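You operate a simulated robot arm through the tools that you are given. There is no shell and no other tool.

You are at the controls of a simulated robot arm. One attempt, no reset.

Task
Put things in order on the top of the packing table. At the end: the purple scent sachet stands where the herbs shaker stood; the beige wooden masher stands where the brown lemon syrup bottle stood; the brown lemon syrup bottle is on the grey shoe polish tin; the herbs shaker is in the grey soup bowl; the white bath label is on the white oil saucer; whatever was shut is shut again. Leave all else as you found it, and nothing knocked over. Set down upright: lemon syrup bottle.
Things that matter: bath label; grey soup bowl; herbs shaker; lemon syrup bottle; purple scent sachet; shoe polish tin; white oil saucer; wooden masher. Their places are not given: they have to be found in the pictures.

It is judged by the outcome, as a careful person would: the job done as asked, and still so three seconds after it is handed in. It fails if anything else is knocked over, pushed out of place, dropped, spilled or broken.

Robot
A 6-joint arm with a two-finger parallel gripper, fixed in place. Base frame: the origin is at the foot of the arm, x ahead of it, y to its left, z up; the work surface is at about z = 740. Readings come in mm, rad, newtons and seconds.
With the tool pointing down near the work surface it reaches from about 260 to 680 mm from the base axis. Its first joint turns from -1.152 to 1.152 rad. Payload 2.9 kg.
Tool frame: the origin (TCP) lies between the finger pads and is the grasp point; the fingertips stand 30 mm ahead of it; z points along the fingers, y is the line along which they close. Largest opening 110 mm; finger width 20, thickness 10; the body of the gripper, 48 by 112 mm, starts 55 mm behind the TCP.
Orientation is that of the tool frame in the base frame, as [roll, pitch, yaw] about the fixed x, y, z axes, in that order (R = Rz(yaw) Ry(pitch) Rx(roll)). With the fingers straight down and closing along the base's y, the tool's x points along the base's -x, its y along +y and its z along -z.

Tools
- The arm moves only by the tool move_arm. Its argument "plan" is a list of rows, each an object of numbers (a shift or turn left out is 0, a gripper value left out holds the last): "tx", "ty", "tz": the shift along the tool's x, y, z in units of 50 mm (1.0 is 50 mm); "wx", "wy", "wz": the turn, a rotation vector about the tool's x, y, z in units of 6 degrees (1.0 is 6 degrees); "claw": the gripper command, from -1 (fully open) to 1 (shut), values between in proportion. In form: [{"tx": .., "ty": .., "tz": .., "wx": .., "wy": .., "wz": .., "claw": ..}, ...]. A call has 1 to 20 rows; each row shifts and turns the commanded pose from where the row before left it, along the tool's axes as they then stand. A call with a number of a shift or a turn outside -1 to 1 is refused whole. Each row takes 0.2 s and may step no farther than 50 mm and 0.15 rad from the row before; otherwise, or with a gripper value out of range, the whole call is refused. A pose out of reach is approached as far as the arm can. The call stops where the force on the tool passes 40 N (or 10 N more than at its start, if that is more) or the arm is blocked; 0.2 s more then pass. The fingers move at their own pace (about 108 mm/s each) and stop on an object; they squeeze with about 22 N. The grip force told is the motor's: it shows also when the fingers shut on nothing. Time passes only in rows, and 0.2 s behind the last, so rows that do not move let the fingers close. It gives the time, the measured TCP pose, the force on the tool (base axes), the opening and the grip force at its end, in the units of the frame above (readings bear some noise), with the torque about the TCP (base axes, N m) and any sound that the robot's microphone picked up.
- Cameras (640 x 400 px; columns grow to the right, rows downward): "scene" is fixed at [67.8, 430.1, 1377.7]; the picture's right is [-0.84, -0.55, 0.00], its down [-0.35, 0.54, -0.77] and it looks along [0.42, -0.64, -0.64] (base axes); focal length 368 px, centre (320, 200). "wrist" rides on the gripper at [72, 17, -103] in the tool frame; the picture's right is [-0.23, 0.97, 0.00], its down [-0.76, -0.18, -0.62] and it looks along [-0.61, -0.14, 0.78] (tool axes); focal length 222 px, centre (320, 200).
- get_image(camera): a new picture of that camera. It takes no simulated time.
- point_at(camera, pixels): for up to 12 pixels [column, row] of the newest picture of that camera ("zoom" is the newest enlarged one), the place [x, y, z] in the base frame of the surface seen there, good to about 2 mm. It takes no simulated time.
- enlarge(camera, box): a new picture of the part [left, top, right, bottom] of that camera's present view, enlarged. It takes no simulated time.
- sign_off(): hands the job in; it is judged then, once.

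Leave the gripper open and the arm clear of the work at the hand-in unless told otherwise.

The tools are called after "Emit:" by a JSON object that holds its "op" and its "data". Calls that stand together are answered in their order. move_arm: Moves the arm, as the interface text tells. Its arguments: {"type":"object","properties":{"plan":{"type":"array","items":{"type":"object","properties":{"tx":{"type":"number"},"ty":{"type":"number"},"tz":{"type":"number"},"wx":{"type":"number"},"wy":{"type":"number"},"wz":{"type":"number"},"claw":{"type":"number"}}}}},"required":["plan"]} The other tools are called the same way: get_image (camera) takes a picture; point_at (camera, pixels) gives the place of the surface under pixels of a picture; enlarge (camera, box) takes an enlarged picture of a part of a camera's view; sign_off () hands the job in.

At the start:

```text
time: 0.0
eef_pos: [295.7, -274.0, 1024.7]
ee_rot: [-3.141, 0.001, -3.141]
contact_force: [-0.4, -0.3, 0.3]
wrist_torque: [0.0, 0.02, 0.05]
grip_width: 109.9
gripper_force: 0.1
```

scene: 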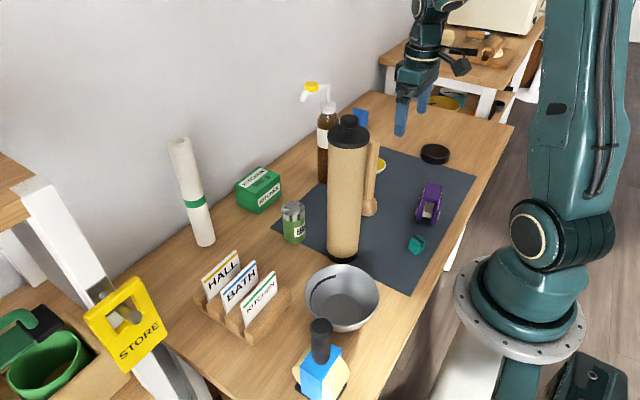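
wrist: 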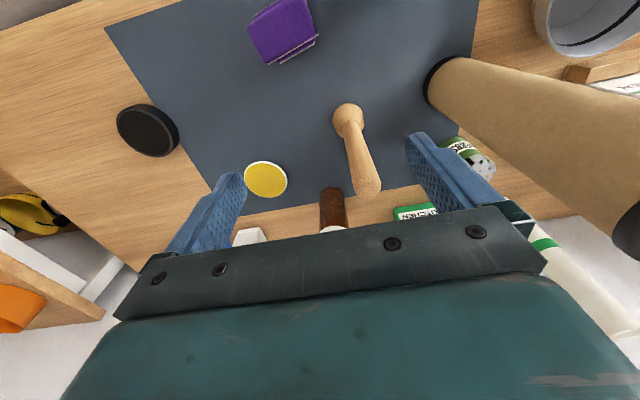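

I see the table with a tall cylinder, masher, brown bottle, herbs shaker, label holder, bowl, purple sachet, and a few discs. I'll enlarge parts of the scene picture to identify things.

Emit:
{"op": "enlarge", "data": {"camera": "scene", "box": [260, 60, 500, 210]}}

Emit:
{"op": "enlarge", "data": {"camera": "scene", "box": [160, 200, 400, 400]}}

Emit:
{"op": "enlarge", "data": {"camera": "wrist", "box": [80, 0, 400, 260]}}

```text
2.67 times, centred on (380, 135) of scene
```

zoom: 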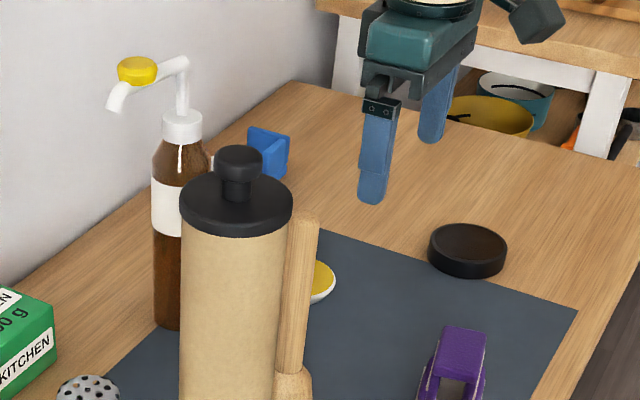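

```text
2.00 times, centred on (280, 300) of scene
```

zoom: 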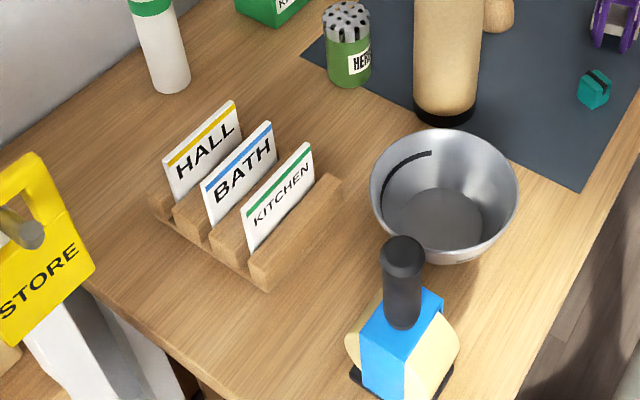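

```text
1.54 times, centred on (240, 130) of wrist
```

zoom: 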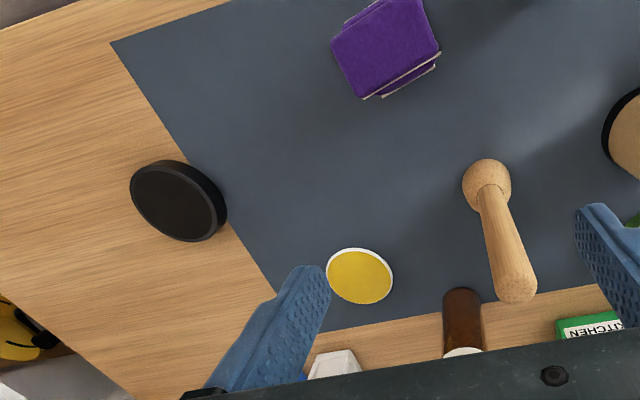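

The dark disc near (435,153), the white/yellow saucer near (380,165), the masher (372,190), bottle (325,150), shaker (293,222), bowl (342,295), bath label (240,285), and purple sachet (428,203) are visible. I'll measure them next.

Emit:
{"op": "point_at", "data": {"camera": "scene", "pixels": [[435, 150], [435, 162], [381, 165], [370, 209], [374, 150], [328, 108], [322, 180], [294, 208], [294, 238], [343, 320], [430, 190], [428, 215]]}}

Emit:
{"op": "point_at", "data": {"camera": "wrist", "pixels": [[148, 130], [265, 180], [348, 120], [368, 185], [333, 205], [283, 30], [248, 236], [415, 212], [478, 165], [460, 145], [265, 40], [300, 45]]}}

Emit:
{"op": "enlarge", "data": {"camera": "scene", "box": [390, 130, 500, 270]}}

```text
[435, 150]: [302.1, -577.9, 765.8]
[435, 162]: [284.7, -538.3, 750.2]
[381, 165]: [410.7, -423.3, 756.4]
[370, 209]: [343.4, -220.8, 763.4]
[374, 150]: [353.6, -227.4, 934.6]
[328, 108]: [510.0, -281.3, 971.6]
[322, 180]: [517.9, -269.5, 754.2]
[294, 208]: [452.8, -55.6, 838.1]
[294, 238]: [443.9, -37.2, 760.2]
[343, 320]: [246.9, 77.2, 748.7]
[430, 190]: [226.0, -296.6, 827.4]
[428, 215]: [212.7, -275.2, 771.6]
```

```text
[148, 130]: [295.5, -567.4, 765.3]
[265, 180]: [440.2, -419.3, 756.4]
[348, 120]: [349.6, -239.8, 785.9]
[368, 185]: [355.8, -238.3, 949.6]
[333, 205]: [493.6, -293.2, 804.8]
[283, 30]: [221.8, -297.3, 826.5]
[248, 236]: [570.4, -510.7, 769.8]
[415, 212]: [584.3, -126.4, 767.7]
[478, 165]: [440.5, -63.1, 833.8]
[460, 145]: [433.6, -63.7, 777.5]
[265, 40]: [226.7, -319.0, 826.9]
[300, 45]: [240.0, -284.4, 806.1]
```

```text
2.86 times, centred on (445, 200) of scene
```

zoom: 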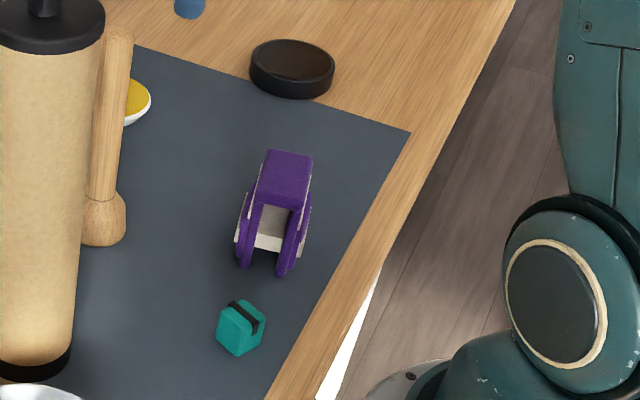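

Next I'll measure the tall cylinder, the pump on the bottle, the label holder and the bowl rim.

Emit:
{"op": "point_at", "data": {"camera": "scene", "pixels": [[348, 120], [348, 133], [343, 255], [330, 92], [312, 87], [302, 98], [236, 278], [240, 268], [257, 300], [312, 285], [372, 285], [340, 330]]}}

Emit:
{"op": "enlarge", "data": {"camera": "scene", "box": [290, 70, 390, 190]}}

Emit:
{"op": "enlarge", "data": {"camera": "scene", "box": [190, 240, 300, 350]}}

```text
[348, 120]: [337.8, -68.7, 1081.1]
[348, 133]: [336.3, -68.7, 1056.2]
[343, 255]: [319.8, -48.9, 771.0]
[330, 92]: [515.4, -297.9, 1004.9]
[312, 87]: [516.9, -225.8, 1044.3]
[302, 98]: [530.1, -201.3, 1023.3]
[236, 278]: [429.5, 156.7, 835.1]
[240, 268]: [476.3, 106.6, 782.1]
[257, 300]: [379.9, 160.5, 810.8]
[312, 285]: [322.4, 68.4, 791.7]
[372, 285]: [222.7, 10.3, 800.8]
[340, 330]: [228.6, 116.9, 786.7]
```

```text
3.33 times, centred on (340, 130) of scene
```

zoom: 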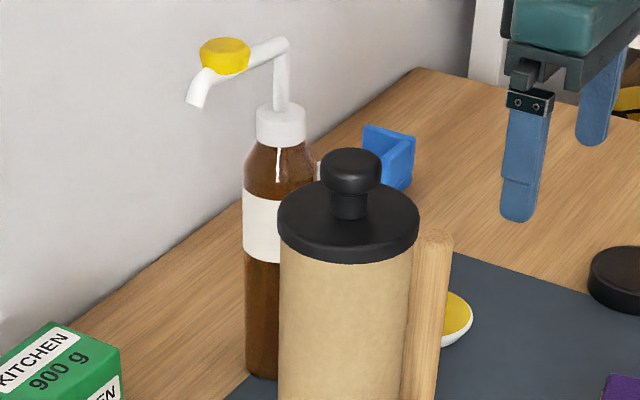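

```text
3.64 times, centred on (245, 295) of scene
```

zoom: 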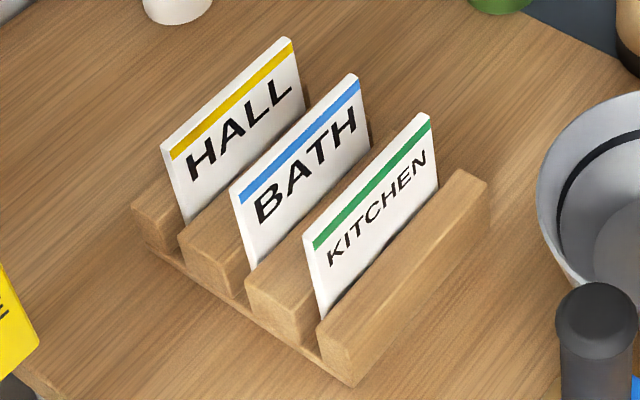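

The bottle has a tall bent pump whose spout points toward +y at about z=1044. I'll raise the arm and back it up for a wider look with the wrist camera.

Emit:
{"op": "move_arm", "data": {"plan": [{"tz": -1, "claw": -1}, {"tz": -1}, {"tz": -1}, {}]}}

Emit:
{"op": "get_image", "data": {"camera": "wrist"}}

```text
time: 1.0
eef_pos: [295.9, -273.6, 1176.3]
ee_rot: [3.141, 0.0, 3.141]
contact_force: [0.3, -0.3, 0.0]
wrist_torque: [0.0, 0.02, 0.0]
grip_width: 109.9
gripper_force: 0.1
```

```text
taken
```

wrist: 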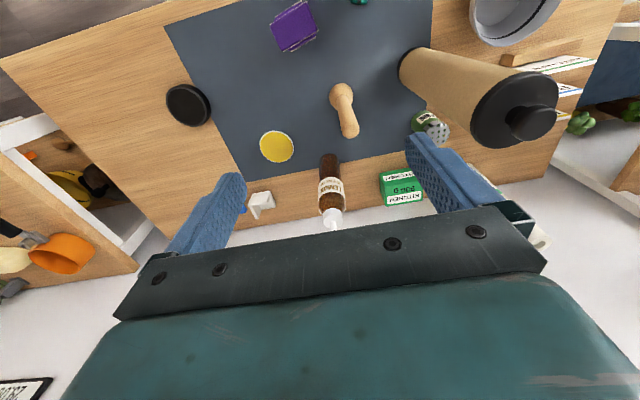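

I can now see the whole table. I'll enlarge the relevant part.

Emit:
{"op": "enlarge", "data": {"camera": "wrist", "box": [150, 0, 450, 230]}}

Emit:
{"op": "point_at", "data": {"camera": "wrist", "pixels": [[188, 105], [277, 147], [330, 160], [333, 215], [342, 90], [349, 130], [293, 28], [295, 45], [262, 200], [400, 185], [443, 132], [357, 1]]}}

```text
1.74 times, centred on (300, 115) of wrist
```

zoom: 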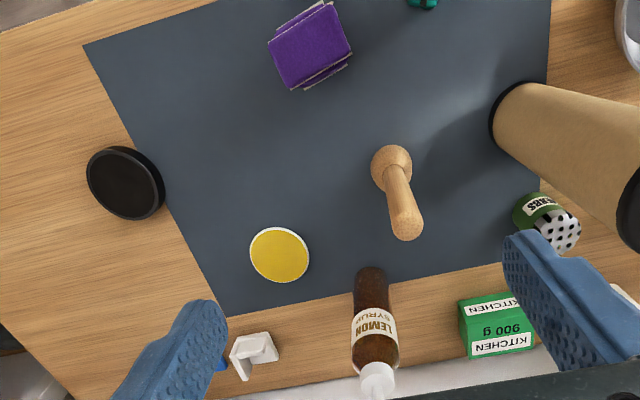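

```text
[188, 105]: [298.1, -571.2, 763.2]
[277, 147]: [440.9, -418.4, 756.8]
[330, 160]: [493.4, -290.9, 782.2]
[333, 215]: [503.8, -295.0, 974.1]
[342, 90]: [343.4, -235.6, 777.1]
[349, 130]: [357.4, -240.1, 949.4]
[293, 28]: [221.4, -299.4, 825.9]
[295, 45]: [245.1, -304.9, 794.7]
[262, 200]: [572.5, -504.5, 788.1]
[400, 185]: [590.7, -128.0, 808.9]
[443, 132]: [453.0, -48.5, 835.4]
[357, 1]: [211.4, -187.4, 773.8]
```

The only tin-like object is the dark disc at about (298,-571). I'll check the arm's shape from the scene camera and enlarge the tin, the sachet and the bottle for measuring.

Emit:
{"op": "get_image", "data": {"camera": "scene"}}

Emit:
{"op": "enlarge", "data": {"camera": "wrist", "box": [150, 70, 310, 180]}}

```text
taken
```

scene: 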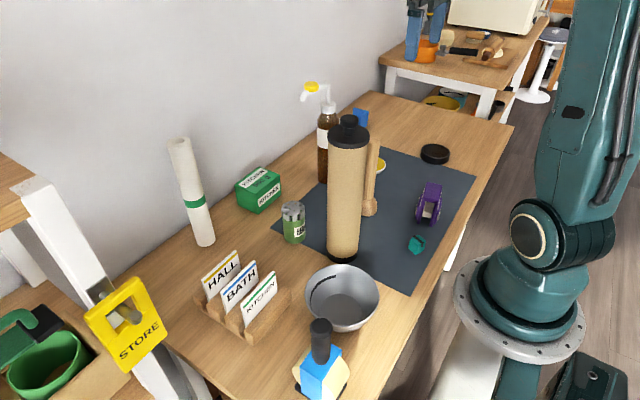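

```text
3.64 times, centred on (230, 125) of wrist
```

zoom: 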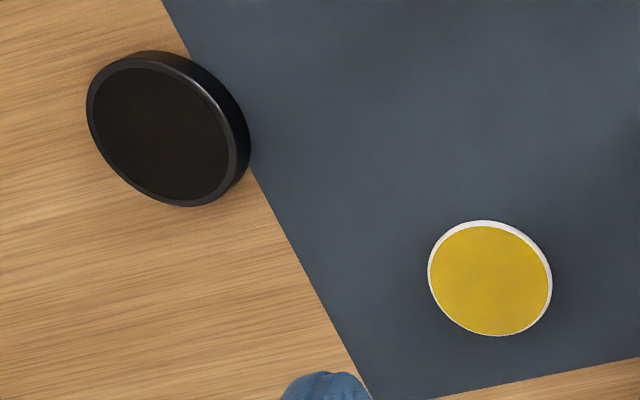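

The tin has a dark inside with a rim. I'll measure the tin and saucer edges in this enlarged picture.

Emit:
{"op": "point_at", "data": {"camera": "zoom", "pixels": [[90, 110], [245, 160], [160, 54], [180, 200], [165, 130], [220, 170], [431, 270], [549, 290], [490, 223], [490, 333], [490, 280], [300, 150]]}}

Emit:
{"op": "enlarge", "data": {"camera": "wrist", "box": [240, 0, 380, 90]}}

```text
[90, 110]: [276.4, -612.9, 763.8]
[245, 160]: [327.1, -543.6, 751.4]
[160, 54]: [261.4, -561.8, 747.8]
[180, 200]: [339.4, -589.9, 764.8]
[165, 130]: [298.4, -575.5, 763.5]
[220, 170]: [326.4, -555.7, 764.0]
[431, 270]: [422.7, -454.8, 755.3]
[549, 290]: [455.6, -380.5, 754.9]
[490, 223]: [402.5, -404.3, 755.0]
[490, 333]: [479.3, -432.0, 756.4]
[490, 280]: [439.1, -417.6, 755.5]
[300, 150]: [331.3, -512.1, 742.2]
```

```text
4.44 times, centred on (310, 45) of wrist
```

zoom: 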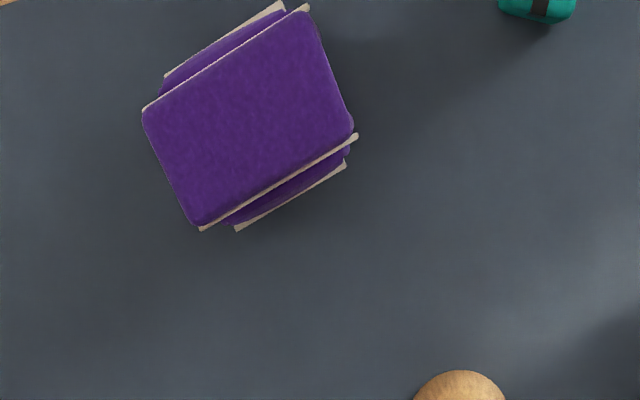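

The sachet is an arch shape. I'll measure its top corners and its lower edges.

Emit:
{"op": "point_at", "data": {"camera": "zoom", "pixels": [[150, 115], [303, 15], [348, 130], [200, 220], [248, 120], [240, 228], [343, 165], [170, 75], [275, 8], [290, 195], [540, 10], [460, 380]]}}

Emit:
{"op": "enlarge", "data": {"camera": "scene", "box": [405, 170, 455, 260]}}

```text
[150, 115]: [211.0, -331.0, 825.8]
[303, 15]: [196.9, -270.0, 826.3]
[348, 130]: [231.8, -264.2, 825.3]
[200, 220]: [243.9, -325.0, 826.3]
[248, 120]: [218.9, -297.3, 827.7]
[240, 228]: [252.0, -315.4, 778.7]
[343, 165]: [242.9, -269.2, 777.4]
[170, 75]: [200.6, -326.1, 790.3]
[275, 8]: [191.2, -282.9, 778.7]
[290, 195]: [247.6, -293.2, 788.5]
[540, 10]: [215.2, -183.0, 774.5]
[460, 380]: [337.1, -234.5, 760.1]
```

```text
4.44 times, centred on (430, 215) of scene
```

zoom: 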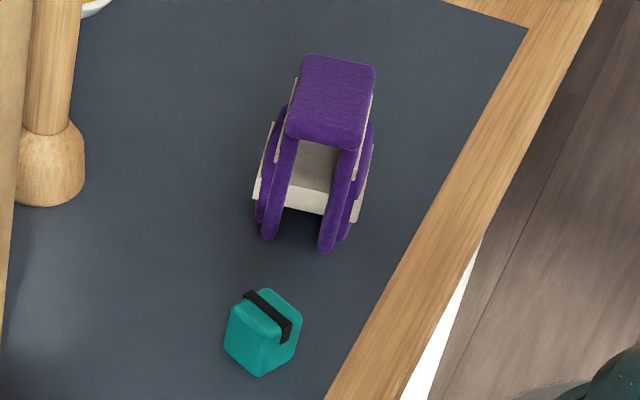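

Next I'll measure the arm itself (base flange, shoulder joint, upper arm), so I can judge the clearance of its links.

Emit:
{"op": "point_at", "data": {"camera": "scene", "pixels": [[490, 310], [540, 290], [535, 235], [580, 235], [580, 120], [600, 20], [555, 20], [415, 30], [440, 30], [600, 190]]}}

Emit:
{"op": "enlarge", "data": {"camera": "scene", "box": [380, 0, 640, 160]}}

```text
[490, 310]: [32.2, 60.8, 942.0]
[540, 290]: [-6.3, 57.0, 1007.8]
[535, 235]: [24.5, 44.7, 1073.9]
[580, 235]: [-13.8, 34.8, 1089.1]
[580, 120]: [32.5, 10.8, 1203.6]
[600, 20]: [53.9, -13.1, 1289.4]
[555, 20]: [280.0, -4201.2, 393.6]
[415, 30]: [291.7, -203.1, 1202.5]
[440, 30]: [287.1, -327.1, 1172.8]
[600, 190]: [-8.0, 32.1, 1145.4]
```

```text
2.46 times, centred on (510, 80) of scene
```

zoom: 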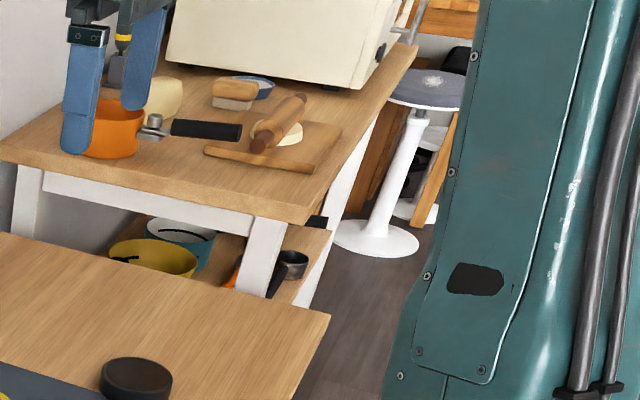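

The shoulder sits near z=1080 and the upper arm goes up from there. Now I'll take close measurements of the bottle from the wrist view.

Emit:
{"op": "enlarge", "data": {"camera": "wrist", "box": [290, 130, 430, 240]}}

Emit:
{"op": "enlarge", "data": {"camera": "scene", "box": [295, 70, 355, 190]}}

```text
3.64 times, centred on (360, 185) of wrist
```

zoom: 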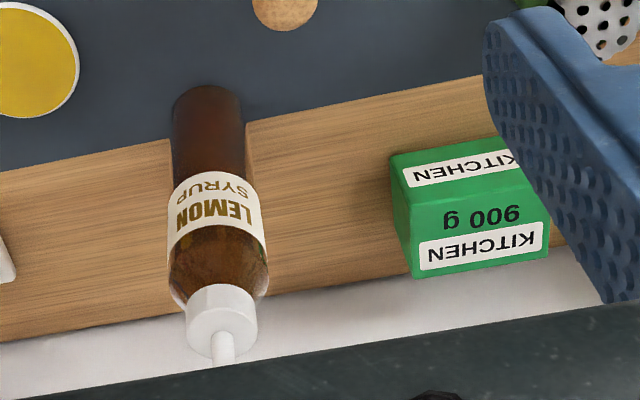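

```text
3.33 times, centred on (325, 130) of scene
```

zoom: 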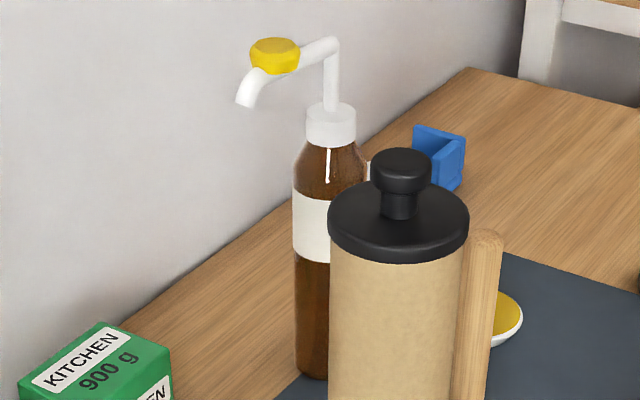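

I'll measure points along the bottle in this newest enlarged scene picture.

Emit:
{"op": "point_at", "data": {"camera": "zoom", "pixels": [[312, 370], [312, 330], [312, 270], [312, 255], [312, 205], [312, 180], [320, 160], [330, 135], [330, 112], [331, 50], [275, 42], [244, 103]]}}

Emit:
{"op": "point_at", "data": {"camera": "wrist", "pixels": [[340, 158], [355, 170], [338, 178], [357, 185], [350, 195], [351, 212], [341, 215], [363, 215], [352, 225], [351, 207], [345, 160], [338, 190]]}}

```text
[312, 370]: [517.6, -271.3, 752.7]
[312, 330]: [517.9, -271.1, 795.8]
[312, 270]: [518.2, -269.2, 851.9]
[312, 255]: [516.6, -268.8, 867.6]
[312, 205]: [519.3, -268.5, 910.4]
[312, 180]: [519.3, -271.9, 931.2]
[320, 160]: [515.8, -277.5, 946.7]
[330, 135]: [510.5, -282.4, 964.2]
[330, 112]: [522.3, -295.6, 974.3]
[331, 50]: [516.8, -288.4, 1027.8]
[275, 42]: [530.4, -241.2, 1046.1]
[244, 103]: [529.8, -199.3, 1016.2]
```

```text
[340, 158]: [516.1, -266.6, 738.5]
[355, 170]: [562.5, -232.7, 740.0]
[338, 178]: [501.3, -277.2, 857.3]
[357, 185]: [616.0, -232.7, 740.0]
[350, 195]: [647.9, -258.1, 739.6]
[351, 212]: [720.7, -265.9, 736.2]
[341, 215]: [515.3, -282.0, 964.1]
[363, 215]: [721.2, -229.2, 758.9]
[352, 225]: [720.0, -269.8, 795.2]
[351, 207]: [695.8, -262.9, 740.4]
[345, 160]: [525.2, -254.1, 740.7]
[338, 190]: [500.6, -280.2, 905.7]
```

The bottle axis is about (520,-295), radius about 28, body from z=740 to 940, with the spout toward +y at about z=1045. I'll grip it with the tool tilted 30° (pointing +x and down), so the pump stays clear of the palm. First I tilt at the present high position.

Emit:
{"op": "move_arm", "data": {"plan": [{"wy": -1}, {"wy": -1}, {"wy": -1}, {"wy": -1}, {"wy": -1}, {}]}}

Emit:
{"op": "get_image", "data": {"camera": "wrist"}}

Emit:
{"op": "get_image", "data": {"camera": "scene"}}

```text
time: 2.4
eef_pos: [295.0, -273.6, 1175.4]
ee_rot: [3.141, 0.526, 3.14]
contact_force: [1.2, -0.5, 0.6]
wrist_torque: [-0.03, 0.06, 0.0]
grip_width: 110.1
gripper_force: 0.0
```

```text
taken
```

wrist: 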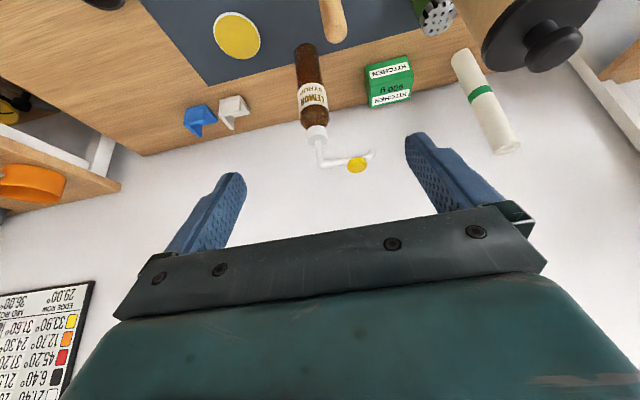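

```text
taken
```

scene: 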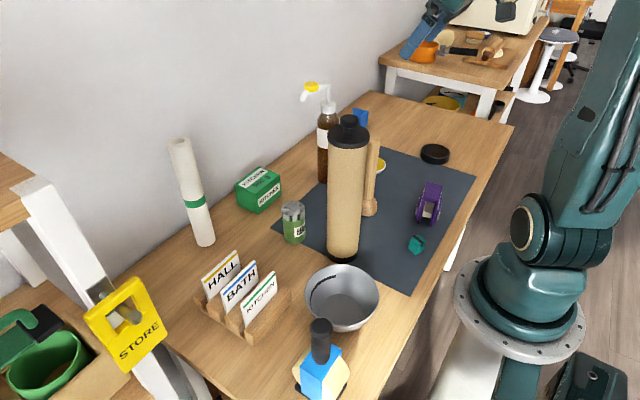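

The tilt worked and the bottle, with its spout, is fully visible. I'll measure it in this wrist view before approaching.

Emit:
{"op": "enlarge", "data": {"camera": "wrist", "box": [260, 30, 420, 190]}}

Emit:
{"op": "point_at", "data": {"camera": "wrist", "pixels": [[306, 50], [307, 70], [312, 95], [315, 118], [317, 133], [319, 148], [323, 163], [345, 163], [358, 163], [372, 154], [299, 95], [327, 93]]}}

```text
2.50 times, centred on (340, 110) of wrist
```

zoom: 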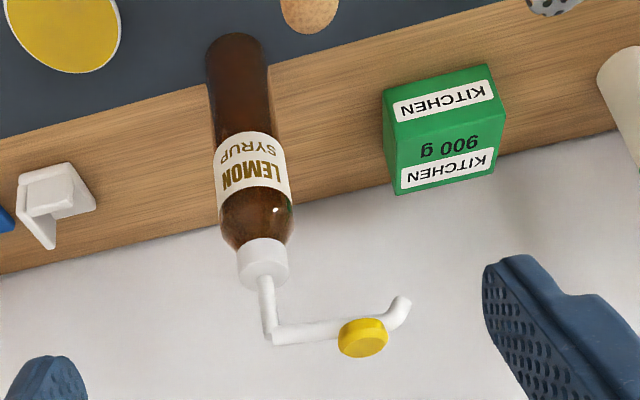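

```text
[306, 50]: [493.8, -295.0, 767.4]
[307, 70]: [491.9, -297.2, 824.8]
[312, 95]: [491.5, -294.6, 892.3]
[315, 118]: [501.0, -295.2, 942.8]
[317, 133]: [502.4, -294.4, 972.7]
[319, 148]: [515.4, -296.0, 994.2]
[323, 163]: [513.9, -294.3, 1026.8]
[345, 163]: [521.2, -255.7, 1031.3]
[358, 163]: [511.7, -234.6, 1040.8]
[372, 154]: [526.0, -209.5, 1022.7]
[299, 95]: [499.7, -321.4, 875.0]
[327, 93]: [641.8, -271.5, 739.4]
```

The bottle axis is confirmed at (520,-295). I'll now move to the pre-grasp point about 120 mm back along the tool axis, at (460,-295,1004).

Emit:
{"op": "move_arm", "data": {"plan": [{"tx": -0.229, "ty": -0.0856, "tz": 0.924}, {"tx": -0.229, "ty": -0.0856, "tz": 0.924}, {"tx": -0.229, "ty": -0.0856, "tz": 0.924}, {"tx": -0.229, "ty": -0.0856, "tz": 0.924}, {"tx": -0.229, "ty": -0.0856, "tz": 0.924}, {}, {}]}}

Emit:
{"op": "get_image", "data": {"camera": "wrist"}}

Emit:
{"op": "get_image", "data": {"camera": "scene"}}

```text
time: 4.0
eef_pos: [458.7, -299.1, 1002.6]
ee_rot: [3.142, 0.523, 3.141]
contact_force: [-0.4, -0.7, -0.5]
wrist_torque: [0.01, 0.03, 0.01]
grip_width: 110.1
gripper_force: 0.0
```

```text
taken
```

wrist: 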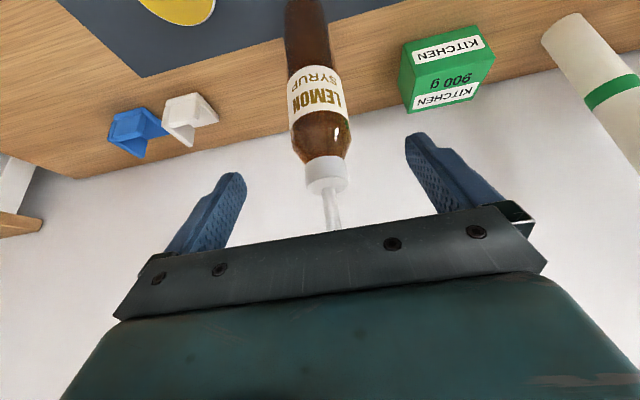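

```text
taken
```

scene: 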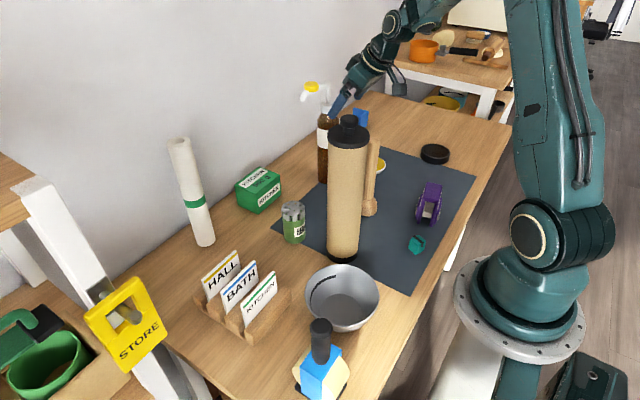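

I'm at (459,-299,1003) and the bottle lies between the open fingers. I'll advance about 119 mm along the tool axis with a small +y correction.

Emit:
{"op": "move_arm", "data": {"plan": [{"tz": 0.48, "ty": 0.08}, {"tz": 0.48}, {"tz": 0.48}, {"tz": 0.48}, {"tz": 0.46}, {}, {}]}}

Emit:
{"op": "get_image", "data": {"camera": "wrist"}}

Emit:
{"op": "enlarge", "data": {"camera": "scene", "box": [280, 20, 480, 200]}}

```text
time: 5.4
eef_pos: [525.1, -294.5, 908.0]
ee_rot: [-3.129, 0.543, -3.136]
contact_force: [-1.9, 0.4, 5.0]
wrist_torque: [-0.04, -0.04, 0.01]
grip_width: 110.2
gripper_force: 0.1
stopped in row 6: the force on the tool passed its limit at 42 N (the readings are from after the stop); the commanded pose is now the measured one
```

```text
taken
```

wrist: 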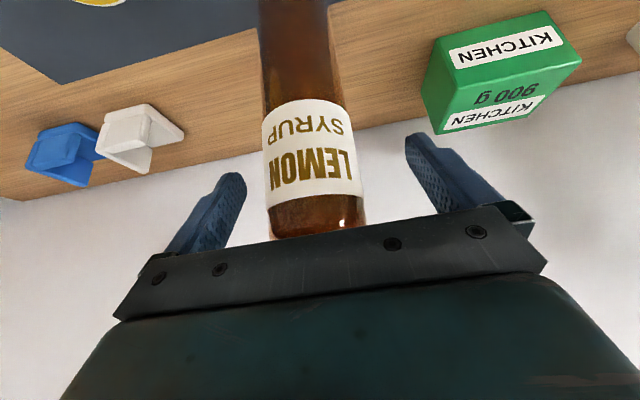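

```text
2.22 times, centred on (380, 110) of scene
```

zoom: 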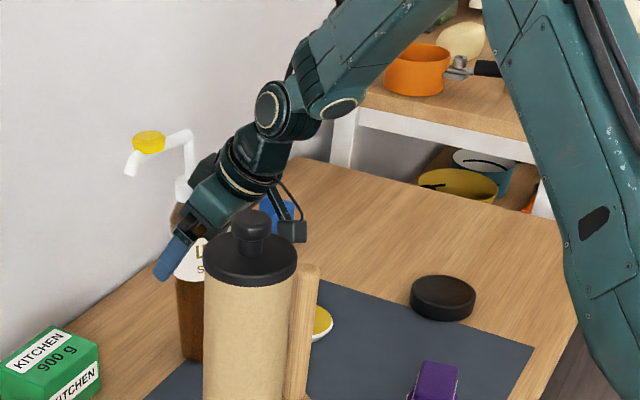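

The call stopped at 42 N because the palm's upper edge met the bottle's shoulder; 30° isn't enough tilt. The bottle still stands. I'll back straight out along the tool axis and check it.

Emit:
{"op": "move_arm", "data": {"plan": [{"tz": -0.3}, {"tz": -0.5}, {"tz": -0.8}, {"tz": -0.8}, {}]}}

Emit:
{"op": "get_image", "data": {"camera": "wrist"}}

Emit:
{"op": "enlarge", "data": {"camera": "scene", "box": [280, 60, 400, 200]}}

```text
time: 6.6
eef_pos: [463.3, -293.3, 1012.1]
ee_rot: [-3.131, 0.543, -3.135]
contact_force: [-0.6, 0.9, 0.5]
wrist_torque: [-0.03, 0.03, -0.02]
grip_width: 110.0
gripper_force: 0.0
```

```text
taken
```

wrist: 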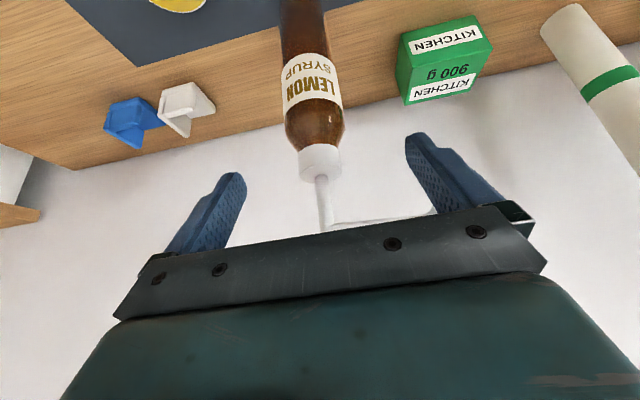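

```text
2.86 times, centred on (340, 130) of scene
```

zoom: 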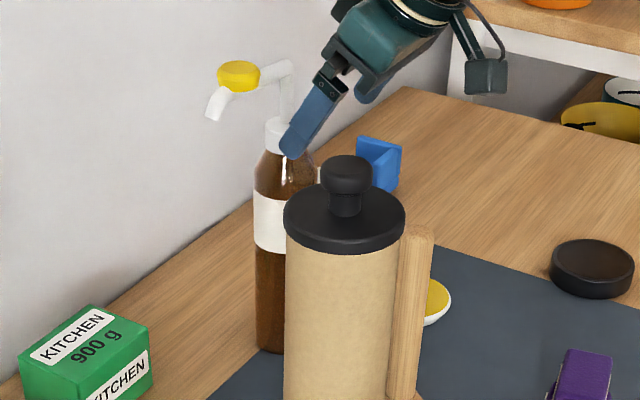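

The bottle stands upright. I'll measure whether it was shifted at all.

Emit:
{"op": "point_at", "data": {"camera": "wrist", "pixels": [[304, 30], [312, 85], [315, 125], [318, 160], [322, 185]]}}

Emit:
{"op": "point_at", "data": {"camera": "zoom", "pixels": [[268, 340], [268, 290], [268, 220], [274, 170], [287, 75], [238, 72], [213, 115]]}}

```text
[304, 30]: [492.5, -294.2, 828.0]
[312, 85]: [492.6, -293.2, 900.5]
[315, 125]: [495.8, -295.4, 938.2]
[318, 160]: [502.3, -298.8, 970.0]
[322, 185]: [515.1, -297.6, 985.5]
```

```text
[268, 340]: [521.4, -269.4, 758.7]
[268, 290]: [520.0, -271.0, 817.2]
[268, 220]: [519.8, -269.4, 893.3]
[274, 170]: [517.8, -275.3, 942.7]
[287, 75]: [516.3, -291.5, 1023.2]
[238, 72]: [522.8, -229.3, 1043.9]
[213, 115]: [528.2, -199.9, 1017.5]
```

The bottle did not move. I'll retreat 30 mm, correct the small roll error, tilt to 46° and turn the azimuth by about 8°, so the palm clears the cap and the camera clears the masher.

Emit:
{"op": "move_arm", "data": {"plan": [{"tz": -0.6}, {"wx": -0.1, "wy": -0.5}, {"wy": -1}, {"wy": -0.98}, {"wx": -0.455, "wz": -0.44}, {"wx": -0.455, "wz": -0.44}, {}, {}]}}

Emit:
{"op": "get_image", "data": {"camera": "wrist"}}

```text
time: 8.4
eef_pos: [445.5, -294.2, 1034.7]
ee_rot: [-3.14, 0.8, -3.001]
contact_force: [0.0, -0.6, -0.7]
wrist_torque: [-0.01, -0.03, 0.05]
grip_width: 110.0
gripper_force: 0.0
```

```text
taken
```

wrist: 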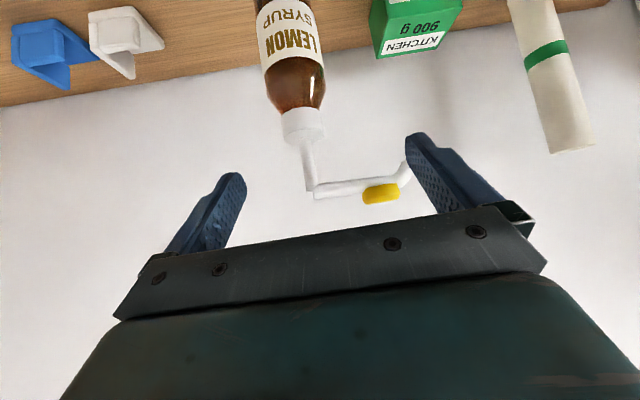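

The orientation is right (46° tilt, azimuth +8°). Now I move to the new pre-grasp at (445,-305,978).

Emit:
{"op": "move_arm", "data": {"plan": [{"tx": 0.42, "ty": -0.111, "tz": 0.38}, {"tx": 0.42, "ty": -0.111, "tz": 0.38}, {}, {}]}}

Emit:
{"op": "get_image", "data": {"camera": "wrist"}}

Emit:
{"op": "enlarge", "data": {"camera": "scene", "box": [280, 40, 440, 200]}}

```text
time: 9.4
eef_pos: [445.3, -305.8, 977.7]
ee_rot: [-3.14, 0.801, -3.002]
contact_force: [-0.3, 0.5, 0.0]
wrist_torque: [0.01, -0.04, 0.02]
grip_width: 110.0
gripper_force: 0.0
```

```text
taken
```

wrist: 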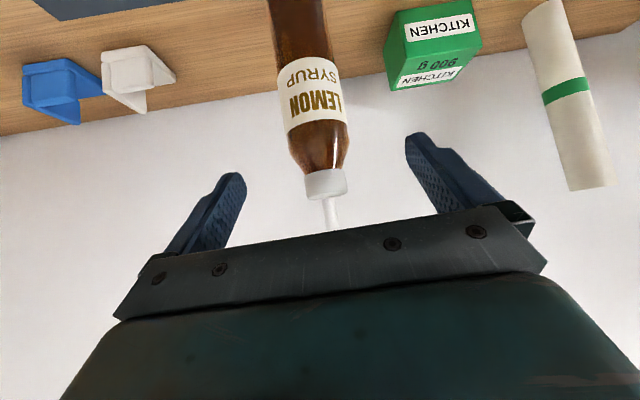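

```text
2.50 times, centred on (360, 120) of scene
```

zoom: 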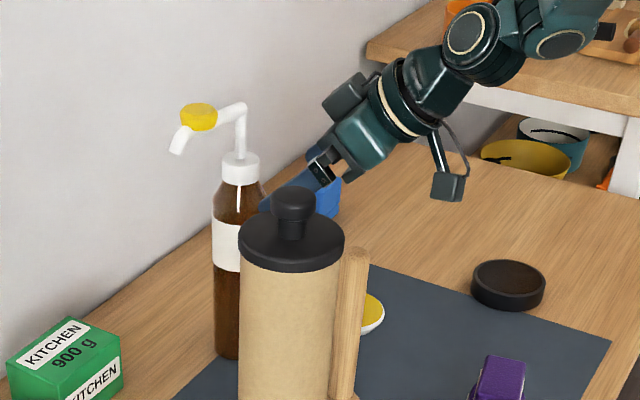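

A motor box protrudes on the upper side of the gripper at zoom (350,95). I'll measure it to see whether it would meet the pump stem.

Emit:
{"op": "point_at", "data": {"camera": "zoom", "pixels": [[326, 100], [340, 110], [350, 85], [345, 95], [357, 112], [362, 78], [447, 187], [432, 185], [438, 145], [313, 160], [290, 180], [375, 140]]}}

Emit:
{"op": "enlarge", "data": {"camera": "scene", "box": [340, 50, 420, 120]}}

```text
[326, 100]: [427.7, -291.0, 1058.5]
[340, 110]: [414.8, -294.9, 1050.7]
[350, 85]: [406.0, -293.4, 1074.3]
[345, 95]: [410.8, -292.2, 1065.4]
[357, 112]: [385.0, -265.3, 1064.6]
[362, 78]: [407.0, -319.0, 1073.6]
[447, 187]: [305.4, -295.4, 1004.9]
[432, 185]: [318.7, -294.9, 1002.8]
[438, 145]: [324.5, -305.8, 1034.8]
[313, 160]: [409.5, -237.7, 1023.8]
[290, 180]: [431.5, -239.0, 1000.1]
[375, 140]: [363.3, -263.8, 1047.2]
```

```text
5.71 times, centred on (380, 85) of scene
```

zoom: 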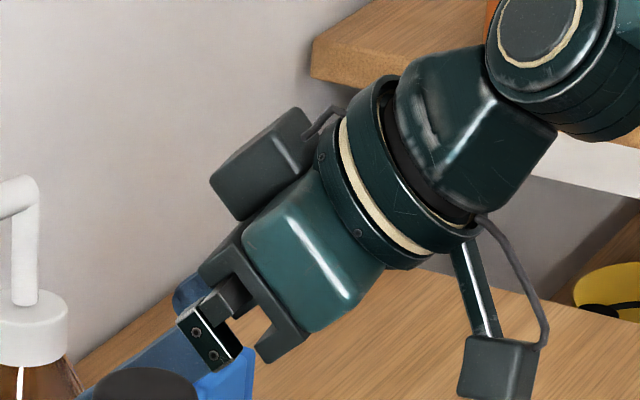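

The box's front edge sits about 67 mm behind the TCP and 47 mm to the side. If I stop 13 mm short of the bottle axis, both palm and box clear the cap by about 14 mm. I'll advance 92 mm.

Emit:
{"op": "move_arm", "data": {"plan": [{"tz": 0.5}, {"tz": 0.5}, {"tz": 0.4}, {"tz": 0.25}, {"tz": 0.186}, {}, {}]}}

Emit:
{"op": "get_image", "data": {"camera": "wrist"}}

Emit:
{"op": "enlarge", "data": {"camera": "scene", "box": [290, 60, 410, 180]}}

```text
time: 11.0
eef_pos: [512.2, -297.1, 913.0]
ee_rot: [-3.141, 0.801, -3.001]
contact_force: [-0.3, 0.2, 0.2]
wrist_torque: [-0.02, -0.01, -0.01]
grip_width: 110.0
gripper_force: 0.1
```

```text
taken
```

wrist: 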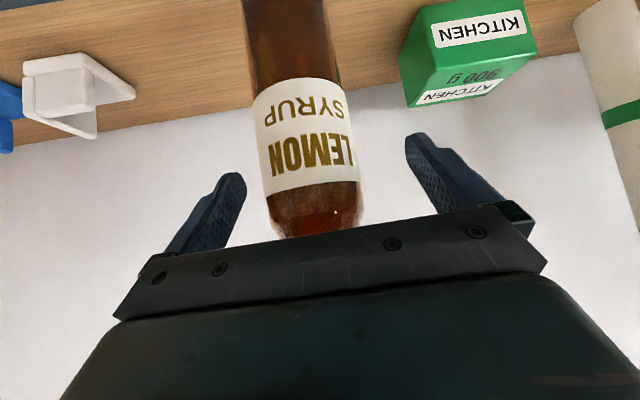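

```text
3.33 times, centred on (350, 120) of scene
```

zoom: 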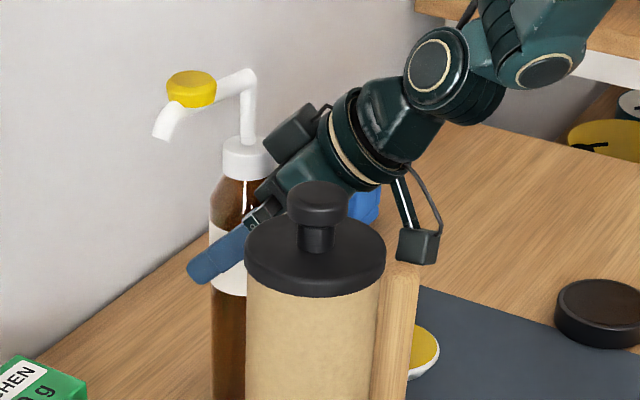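

There is no contact and the bottle sits between the fingers. I'll close the gripper.

Emit:
{"op": "move_arm", "data": {"plan": [{"claw": 0.2}, {"claw": 1}, {}, {}]}}

```text
time: 12.0
eef_pos: [513.0, -296.0, 914.5]
ee_rot: [-3.141, 0.801, -3.003]
contact_force: [0.2, -1.0, 0.4]
wrist_torque: [-0.13, -0.03, -0.02]
grip_width: 56.1
gripper_force: 21.8
```

The grip holds at 56.1 mm. I'll lift slowly straight up 20 mm and check.

Emit:
{"op": "move_arm", "data": {"plan": [{"tx": -0.0717, "tz": -0.0697}, {"tx": -0.0717, "tz": -0.0697}, {"tx": -0.1434, "tz": -0.1394}, {}]}}

Emit:
{"op": "get_image", "data": {"camera": "wrist"}}

Emit:
{"op": "get_image", "data": {"camera": "scene"}}

```text
time: 13.0
eef_pos: [512.0, -295.8, 934.4]
ee_rot: [3.14, 0.801, -3.001]
contact_force: [0.5, 0.0, -3.8]
wrist_torque: [-0.03, -0.01, -0.03]
grip_width: 55.8
gripper_force: 21.7
```

```text
taken
```

wrist: 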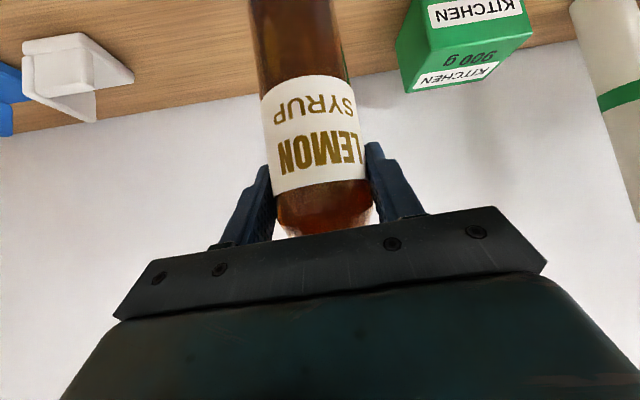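

```text
taken
```

scene: 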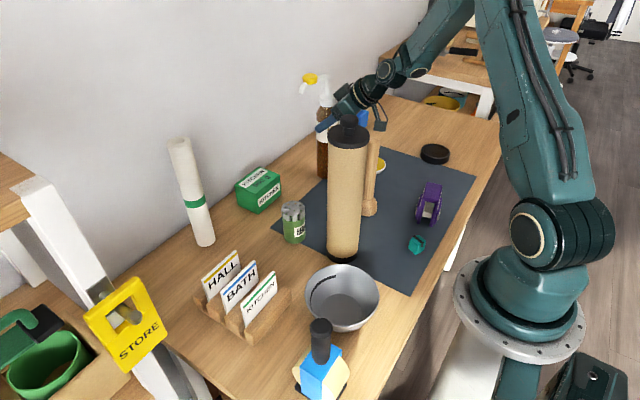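

The bottle is lifted and weighs about 3.8 N. I'll raise it to TCP z≈1010, then begin turning the azimuth toward the tin.

Emit:
{"op": "move_arm", "data": {"plan": [{"tx": -0.27, "tz": -0.265}, {"tx": -0.27, "tz": -0.265}, {"tx": -0.27, "tz": -0.265}, {"tx": -0.28, "tz": -0.265}, {"wx": 0.597, "wz": 0.581}, {"wx": 0.597, "wz": 0.581}, {"wx": 0.597, "wz": 0.581}, {"wx": 0.597, "wz": 0.581}, {}]}}

Emit:
{"op": "get_image", "data": {"camera": "wrist"}}

```text
time: 15.0
eef_pos: [511.6, -296.1, 1010.6]
ee_rot: [3.141, 0.802, 2.931]
contact_force: [0.0, -0.5, -3.4]
wrist_torque: [-0.02, 0.0, -0.01]
grip_width: 55.7
gripper_force: 22.0
```

```text
taken
```

wrist: 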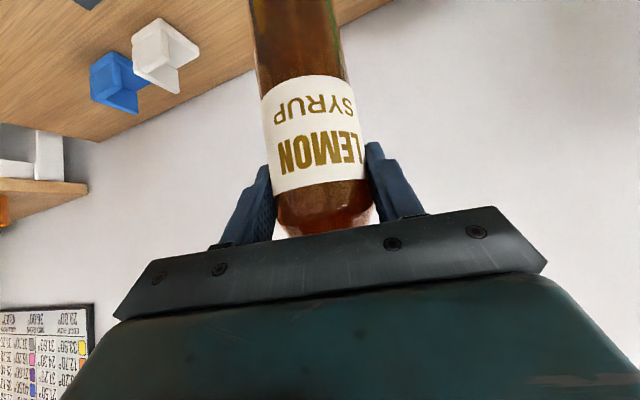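

I'm at (512,-296,1011) with azimuth -12°. I'll translate to (430,-430), then turn the azimuth to -62°.

Emit:
{"op": "move_arm", "data": {"plan": [{"tx": 0.144, "ty": -0.592, "tz": -0.149}, {"tx": 0.144, "ty": -0.592, "tz": -0.149}, {"tx": 0.144, "ty": -0.592, "tz": -0.149}, {"tx": 0.144, "ty": -0.592, "tz": -0.149}, {"tx": 0.144, "ty": -0.592, "tz": -0.149}, {"wx": 0.749, "wz": 0.724}, {"wx": 0.749, "wz": 0.724}, {"wx": 0.749, "wz": 0.724}, {"wx": 0.749, "wz": 0.724}, {"wx": 0.749, "wz": 0.724}, {"wx": 0.749, "wz": 0.724}, {"wx": 0.749, "wz": 0.724}, {"wx": 0.749, "wz": 0.724}, {}]}}

Emit:
{"op": "get_image", "data": {"camera": "wrist"}}

Emit:
{"op": "get_image", "data": {"camera": "scene"}}

```text
time: 18.0
eef_pos: [430.9, -429.2, 1010.8]
ee_rot: [3.141, 0.8, 2.058]
contact_force: [0.1, -0.1, -4.0]
wrist_torque: [-0.01, 0.03, 0.0]
grip_width: 55.7
gripper_force: 22.1
```

```text
taken
```

wrist: 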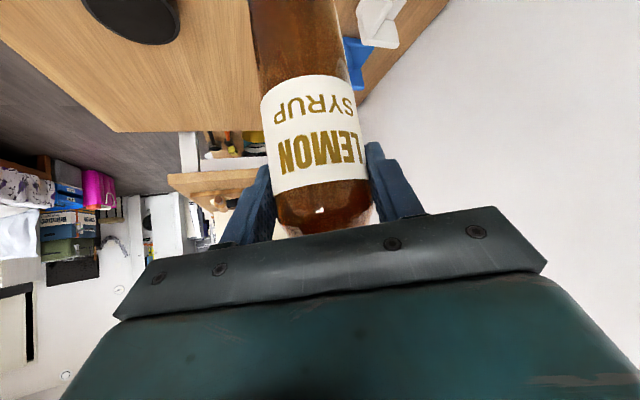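

```text
taken
```

scene: 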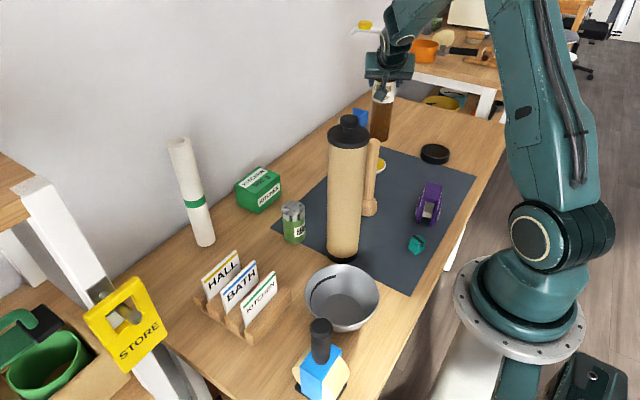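

The azimuth is now -62°. I'll translate over the tin, so that the bottle axis comes above (299,-576).

Emit:
{"op": "move_arm", "data": {"plan": [{"tx": -0.1395, "ty": -0.618, "tz": 0.1437}, {"tx": -0.1395, "ty": -0.618, "tz": 0.1437}, {"tx": -0.1395, "ty": -0.618, "tz": 0.1437}, {"tx": -0.1395, "ty": -0.618, "tz": 0.1437}, {"tx": -0.1395, "ty": -0.618, "tz": 0.1437}, {"tx": -0.1395, "ty": -0.618, "tz": 0.1437}, {}, {}]}}

Emit:
{"op": "get_image", "data": {"camera": "wrist"}}

Emit:
{"op": "get_image", "data": {"camera": "scene"}}

```text
time: 19.8
eef_pos: [295.0, -570.0, 1010.2]
ee_rot: [-3.142, 0.801, 2.061]
contact_force: [0.1, -0.7, -3.2]
wrist_torque: [0.05, 0.04, -0.01]
grip_width: 56.0
gripper_force: 22.2
```

```text
taken
```

wrist: 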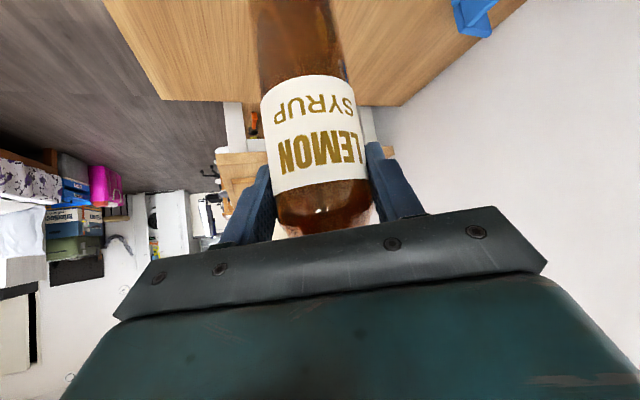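

```text
taken
```

scene: 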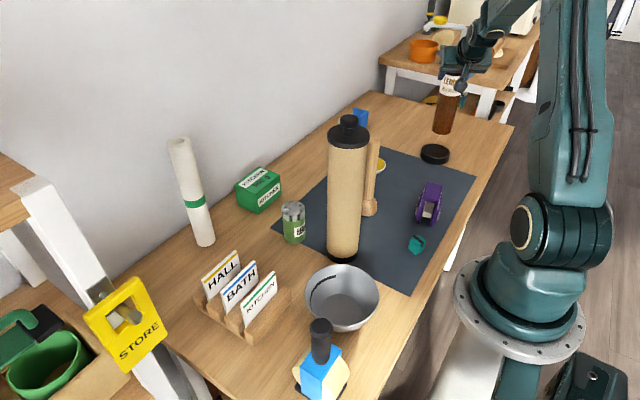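

I'll check the alignment of the bottle's bottom with the tin from the scene camera.

Emit:
{"op": "enlarge", "data": {"camera": "scene", "box": [400, 60, 480, 170]}}

Emit:
{"op": "point_at", "data": {"camera": "scene", "pixels": [[443, 129], [443, 120], [436, 122], [450, 125], [444, 110], [435, 152], [422, 152], [448, 154], [435, 146], [435, 158]]}}

```text
3.64 times, centred on (440, 115) of scene
```

zoom: 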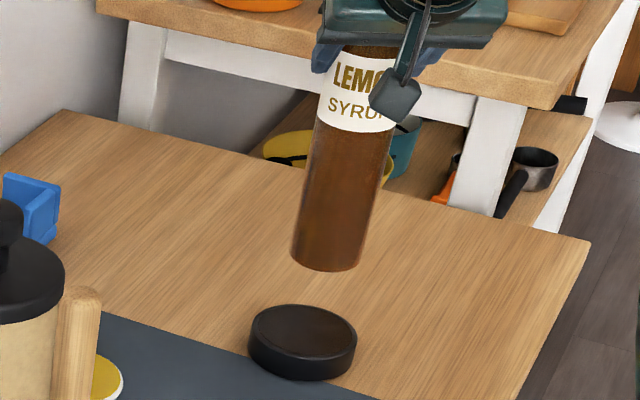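

```text
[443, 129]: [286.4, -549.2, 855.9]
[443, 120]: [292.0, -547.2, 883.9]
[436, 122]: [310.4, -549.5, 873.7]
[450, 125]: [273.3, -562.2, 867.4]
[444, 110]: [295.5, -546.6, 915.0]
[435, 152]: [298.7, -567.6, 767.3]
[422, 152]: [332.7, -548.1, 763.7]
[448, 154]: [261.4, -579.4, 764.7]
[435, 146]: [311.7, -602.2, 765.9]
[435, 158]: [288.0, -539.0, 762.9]
```

The bottle's bottom center is at about (296,-576), within 3 mm of the tin's center. I'll descend 60 mm with a small +x correction.

Emit:
{"op": "move_arm", "data": {"plan": [{"tx": 0.215, "tz": 0.209, "ty": 0.044}, {"tx": 0.215, "tz": 0.209}, {"tx": 0.215, "tz": 0.209}, {"tx": 0.143, "tz": 0.139}, {"tx": 0.072, "tz": 0.07}, {}, {}]}}

Emit:
{"op": "enlarge", "data": {"camera": "scene", "box": [400, 80, 480, 190]}}

```text
time: 21.4
eef_pos: [296.6, -568.8, 950.4]
ee_rot: [-3.141, 0.802, 2.058]
contact_force: [0.5, -0.7, -4.7]
wrist_torque: [0.0, 0.01, 0.01]
grip_width: 56.0
gripper_force: 22.0
```

```text
3.64 times, centred on (440, 135) of scene
```

zoom: 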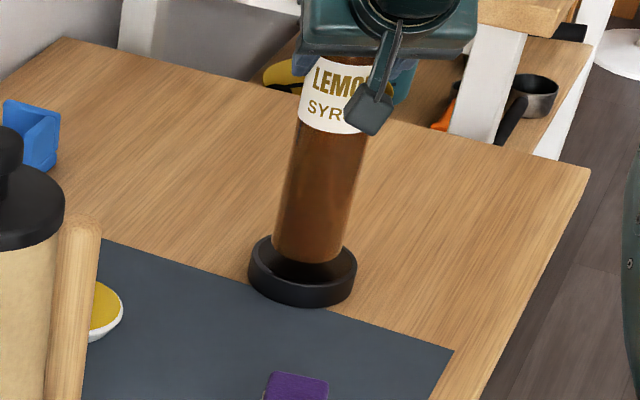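

The bottle hangs just over the tin and is well centered. I'll lower in small steps.

Emit:
{"op": "move_arm", "data": {"plan": [{"tx": 0.043, "tz": 0.0418}, {"tx": 0.043, "tz": 0.0418}, {"tx": 0.0287, "tz": 0.0279}, {}, {}]}}

```text
time: 22.6
eef_pos: [296.7, -570.2, 943.2]
ee_rot: [3.141, 0.801, 2.059]
contact_force: [0.6, 0.3, -3.2]
wrist_torque: [0.06, 0.02, 0.02]
grip_width: 55.8
gripper_force: 22.1
```

The force is unchanged, so it isn't touching yet. I'll continue in 1 mm steps.

Emit:
{"op": "move_arm", "data": {"plan": [{"tx": 0.0143, "tz": 0.0139}, {"tx": 0.0143, "tz": 0.0139}, {"tx": 0.0143, "tz": 0.0139}, {}, {}]}}

```text
time: 23.8
eef_pos: [297.3, -569.3, 940.4]
ee_rot: [-3.14, 0.801, 2.061]
contact_force: [-0.2, 0.1, -3.5]
wrist_torque: [0.01, 0.04, -0.01]
grip_width: 55.9
gripper_force: 21.9
```

Emit:
{"op": "move_arm", "data": {"plan": [{"tx": 0.0143, "tz": 0.0139}, {"tx": 0.0143, "tz": 0.0139}, {}, {}]}}

Emit:
{"op": "enlarge", "data": {"camera": "scene", "box": [410, 110, 460, 180]}}

```text
time: 24.8
eef_pos: [296.8, -568.6, 938.7]
ee_rot: [-3.14, 0.803, 2.061]
contact_force: [-0.7, 2.3, 1.6]
wrist_torque: [0.42, 0.17, 0.0]
grip_width: 56.1
gripper_force: 22.1
```

```text
5.71 times, centred on (435, 145) of scene
```

zoom: 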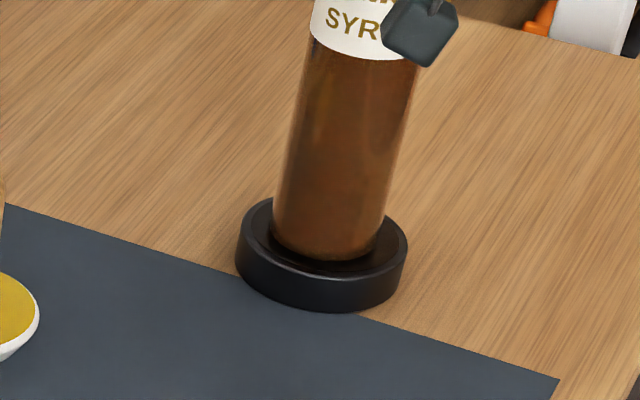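

The force turned to +1.6 N, so the bottle is resting on the tin. I'll release it gently.

Emit:
{"op": "move_arm", "data": {"plan": [{"claw": -0.1}, {"claw": -0.4}, {"claw": -1}, {}, {}]}}

Emit:
{"op": "get_image", "data": {"camera": "wrist"}}

Emit:
{"op": "get_image", "data": {"camera": "scene"}}

```text
time: 26.0
eef_pos: [297.9, -569.1, 938.2]
ee_rot: [3.141, 0.801, 2.06]
contact_force: [-0.2, 0.6, -0.8]
wrist_torque: [0.02, 0.01, -0.01]
grip_width: 109.8
gripper_force: 0.2
```

```text
taken
```

wrist: 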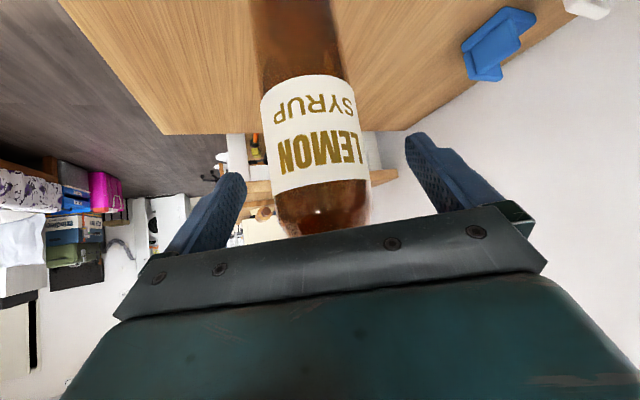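

```text
taken
```

scene: 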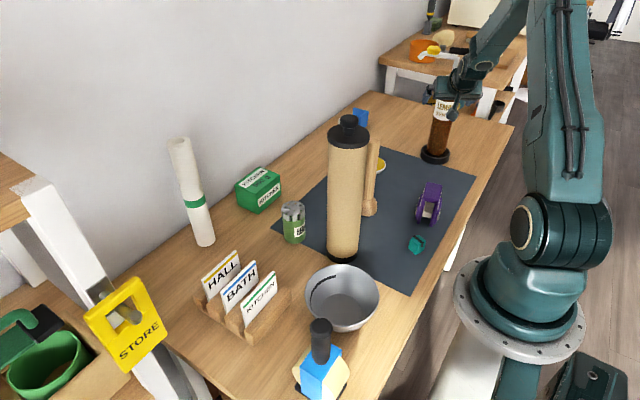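

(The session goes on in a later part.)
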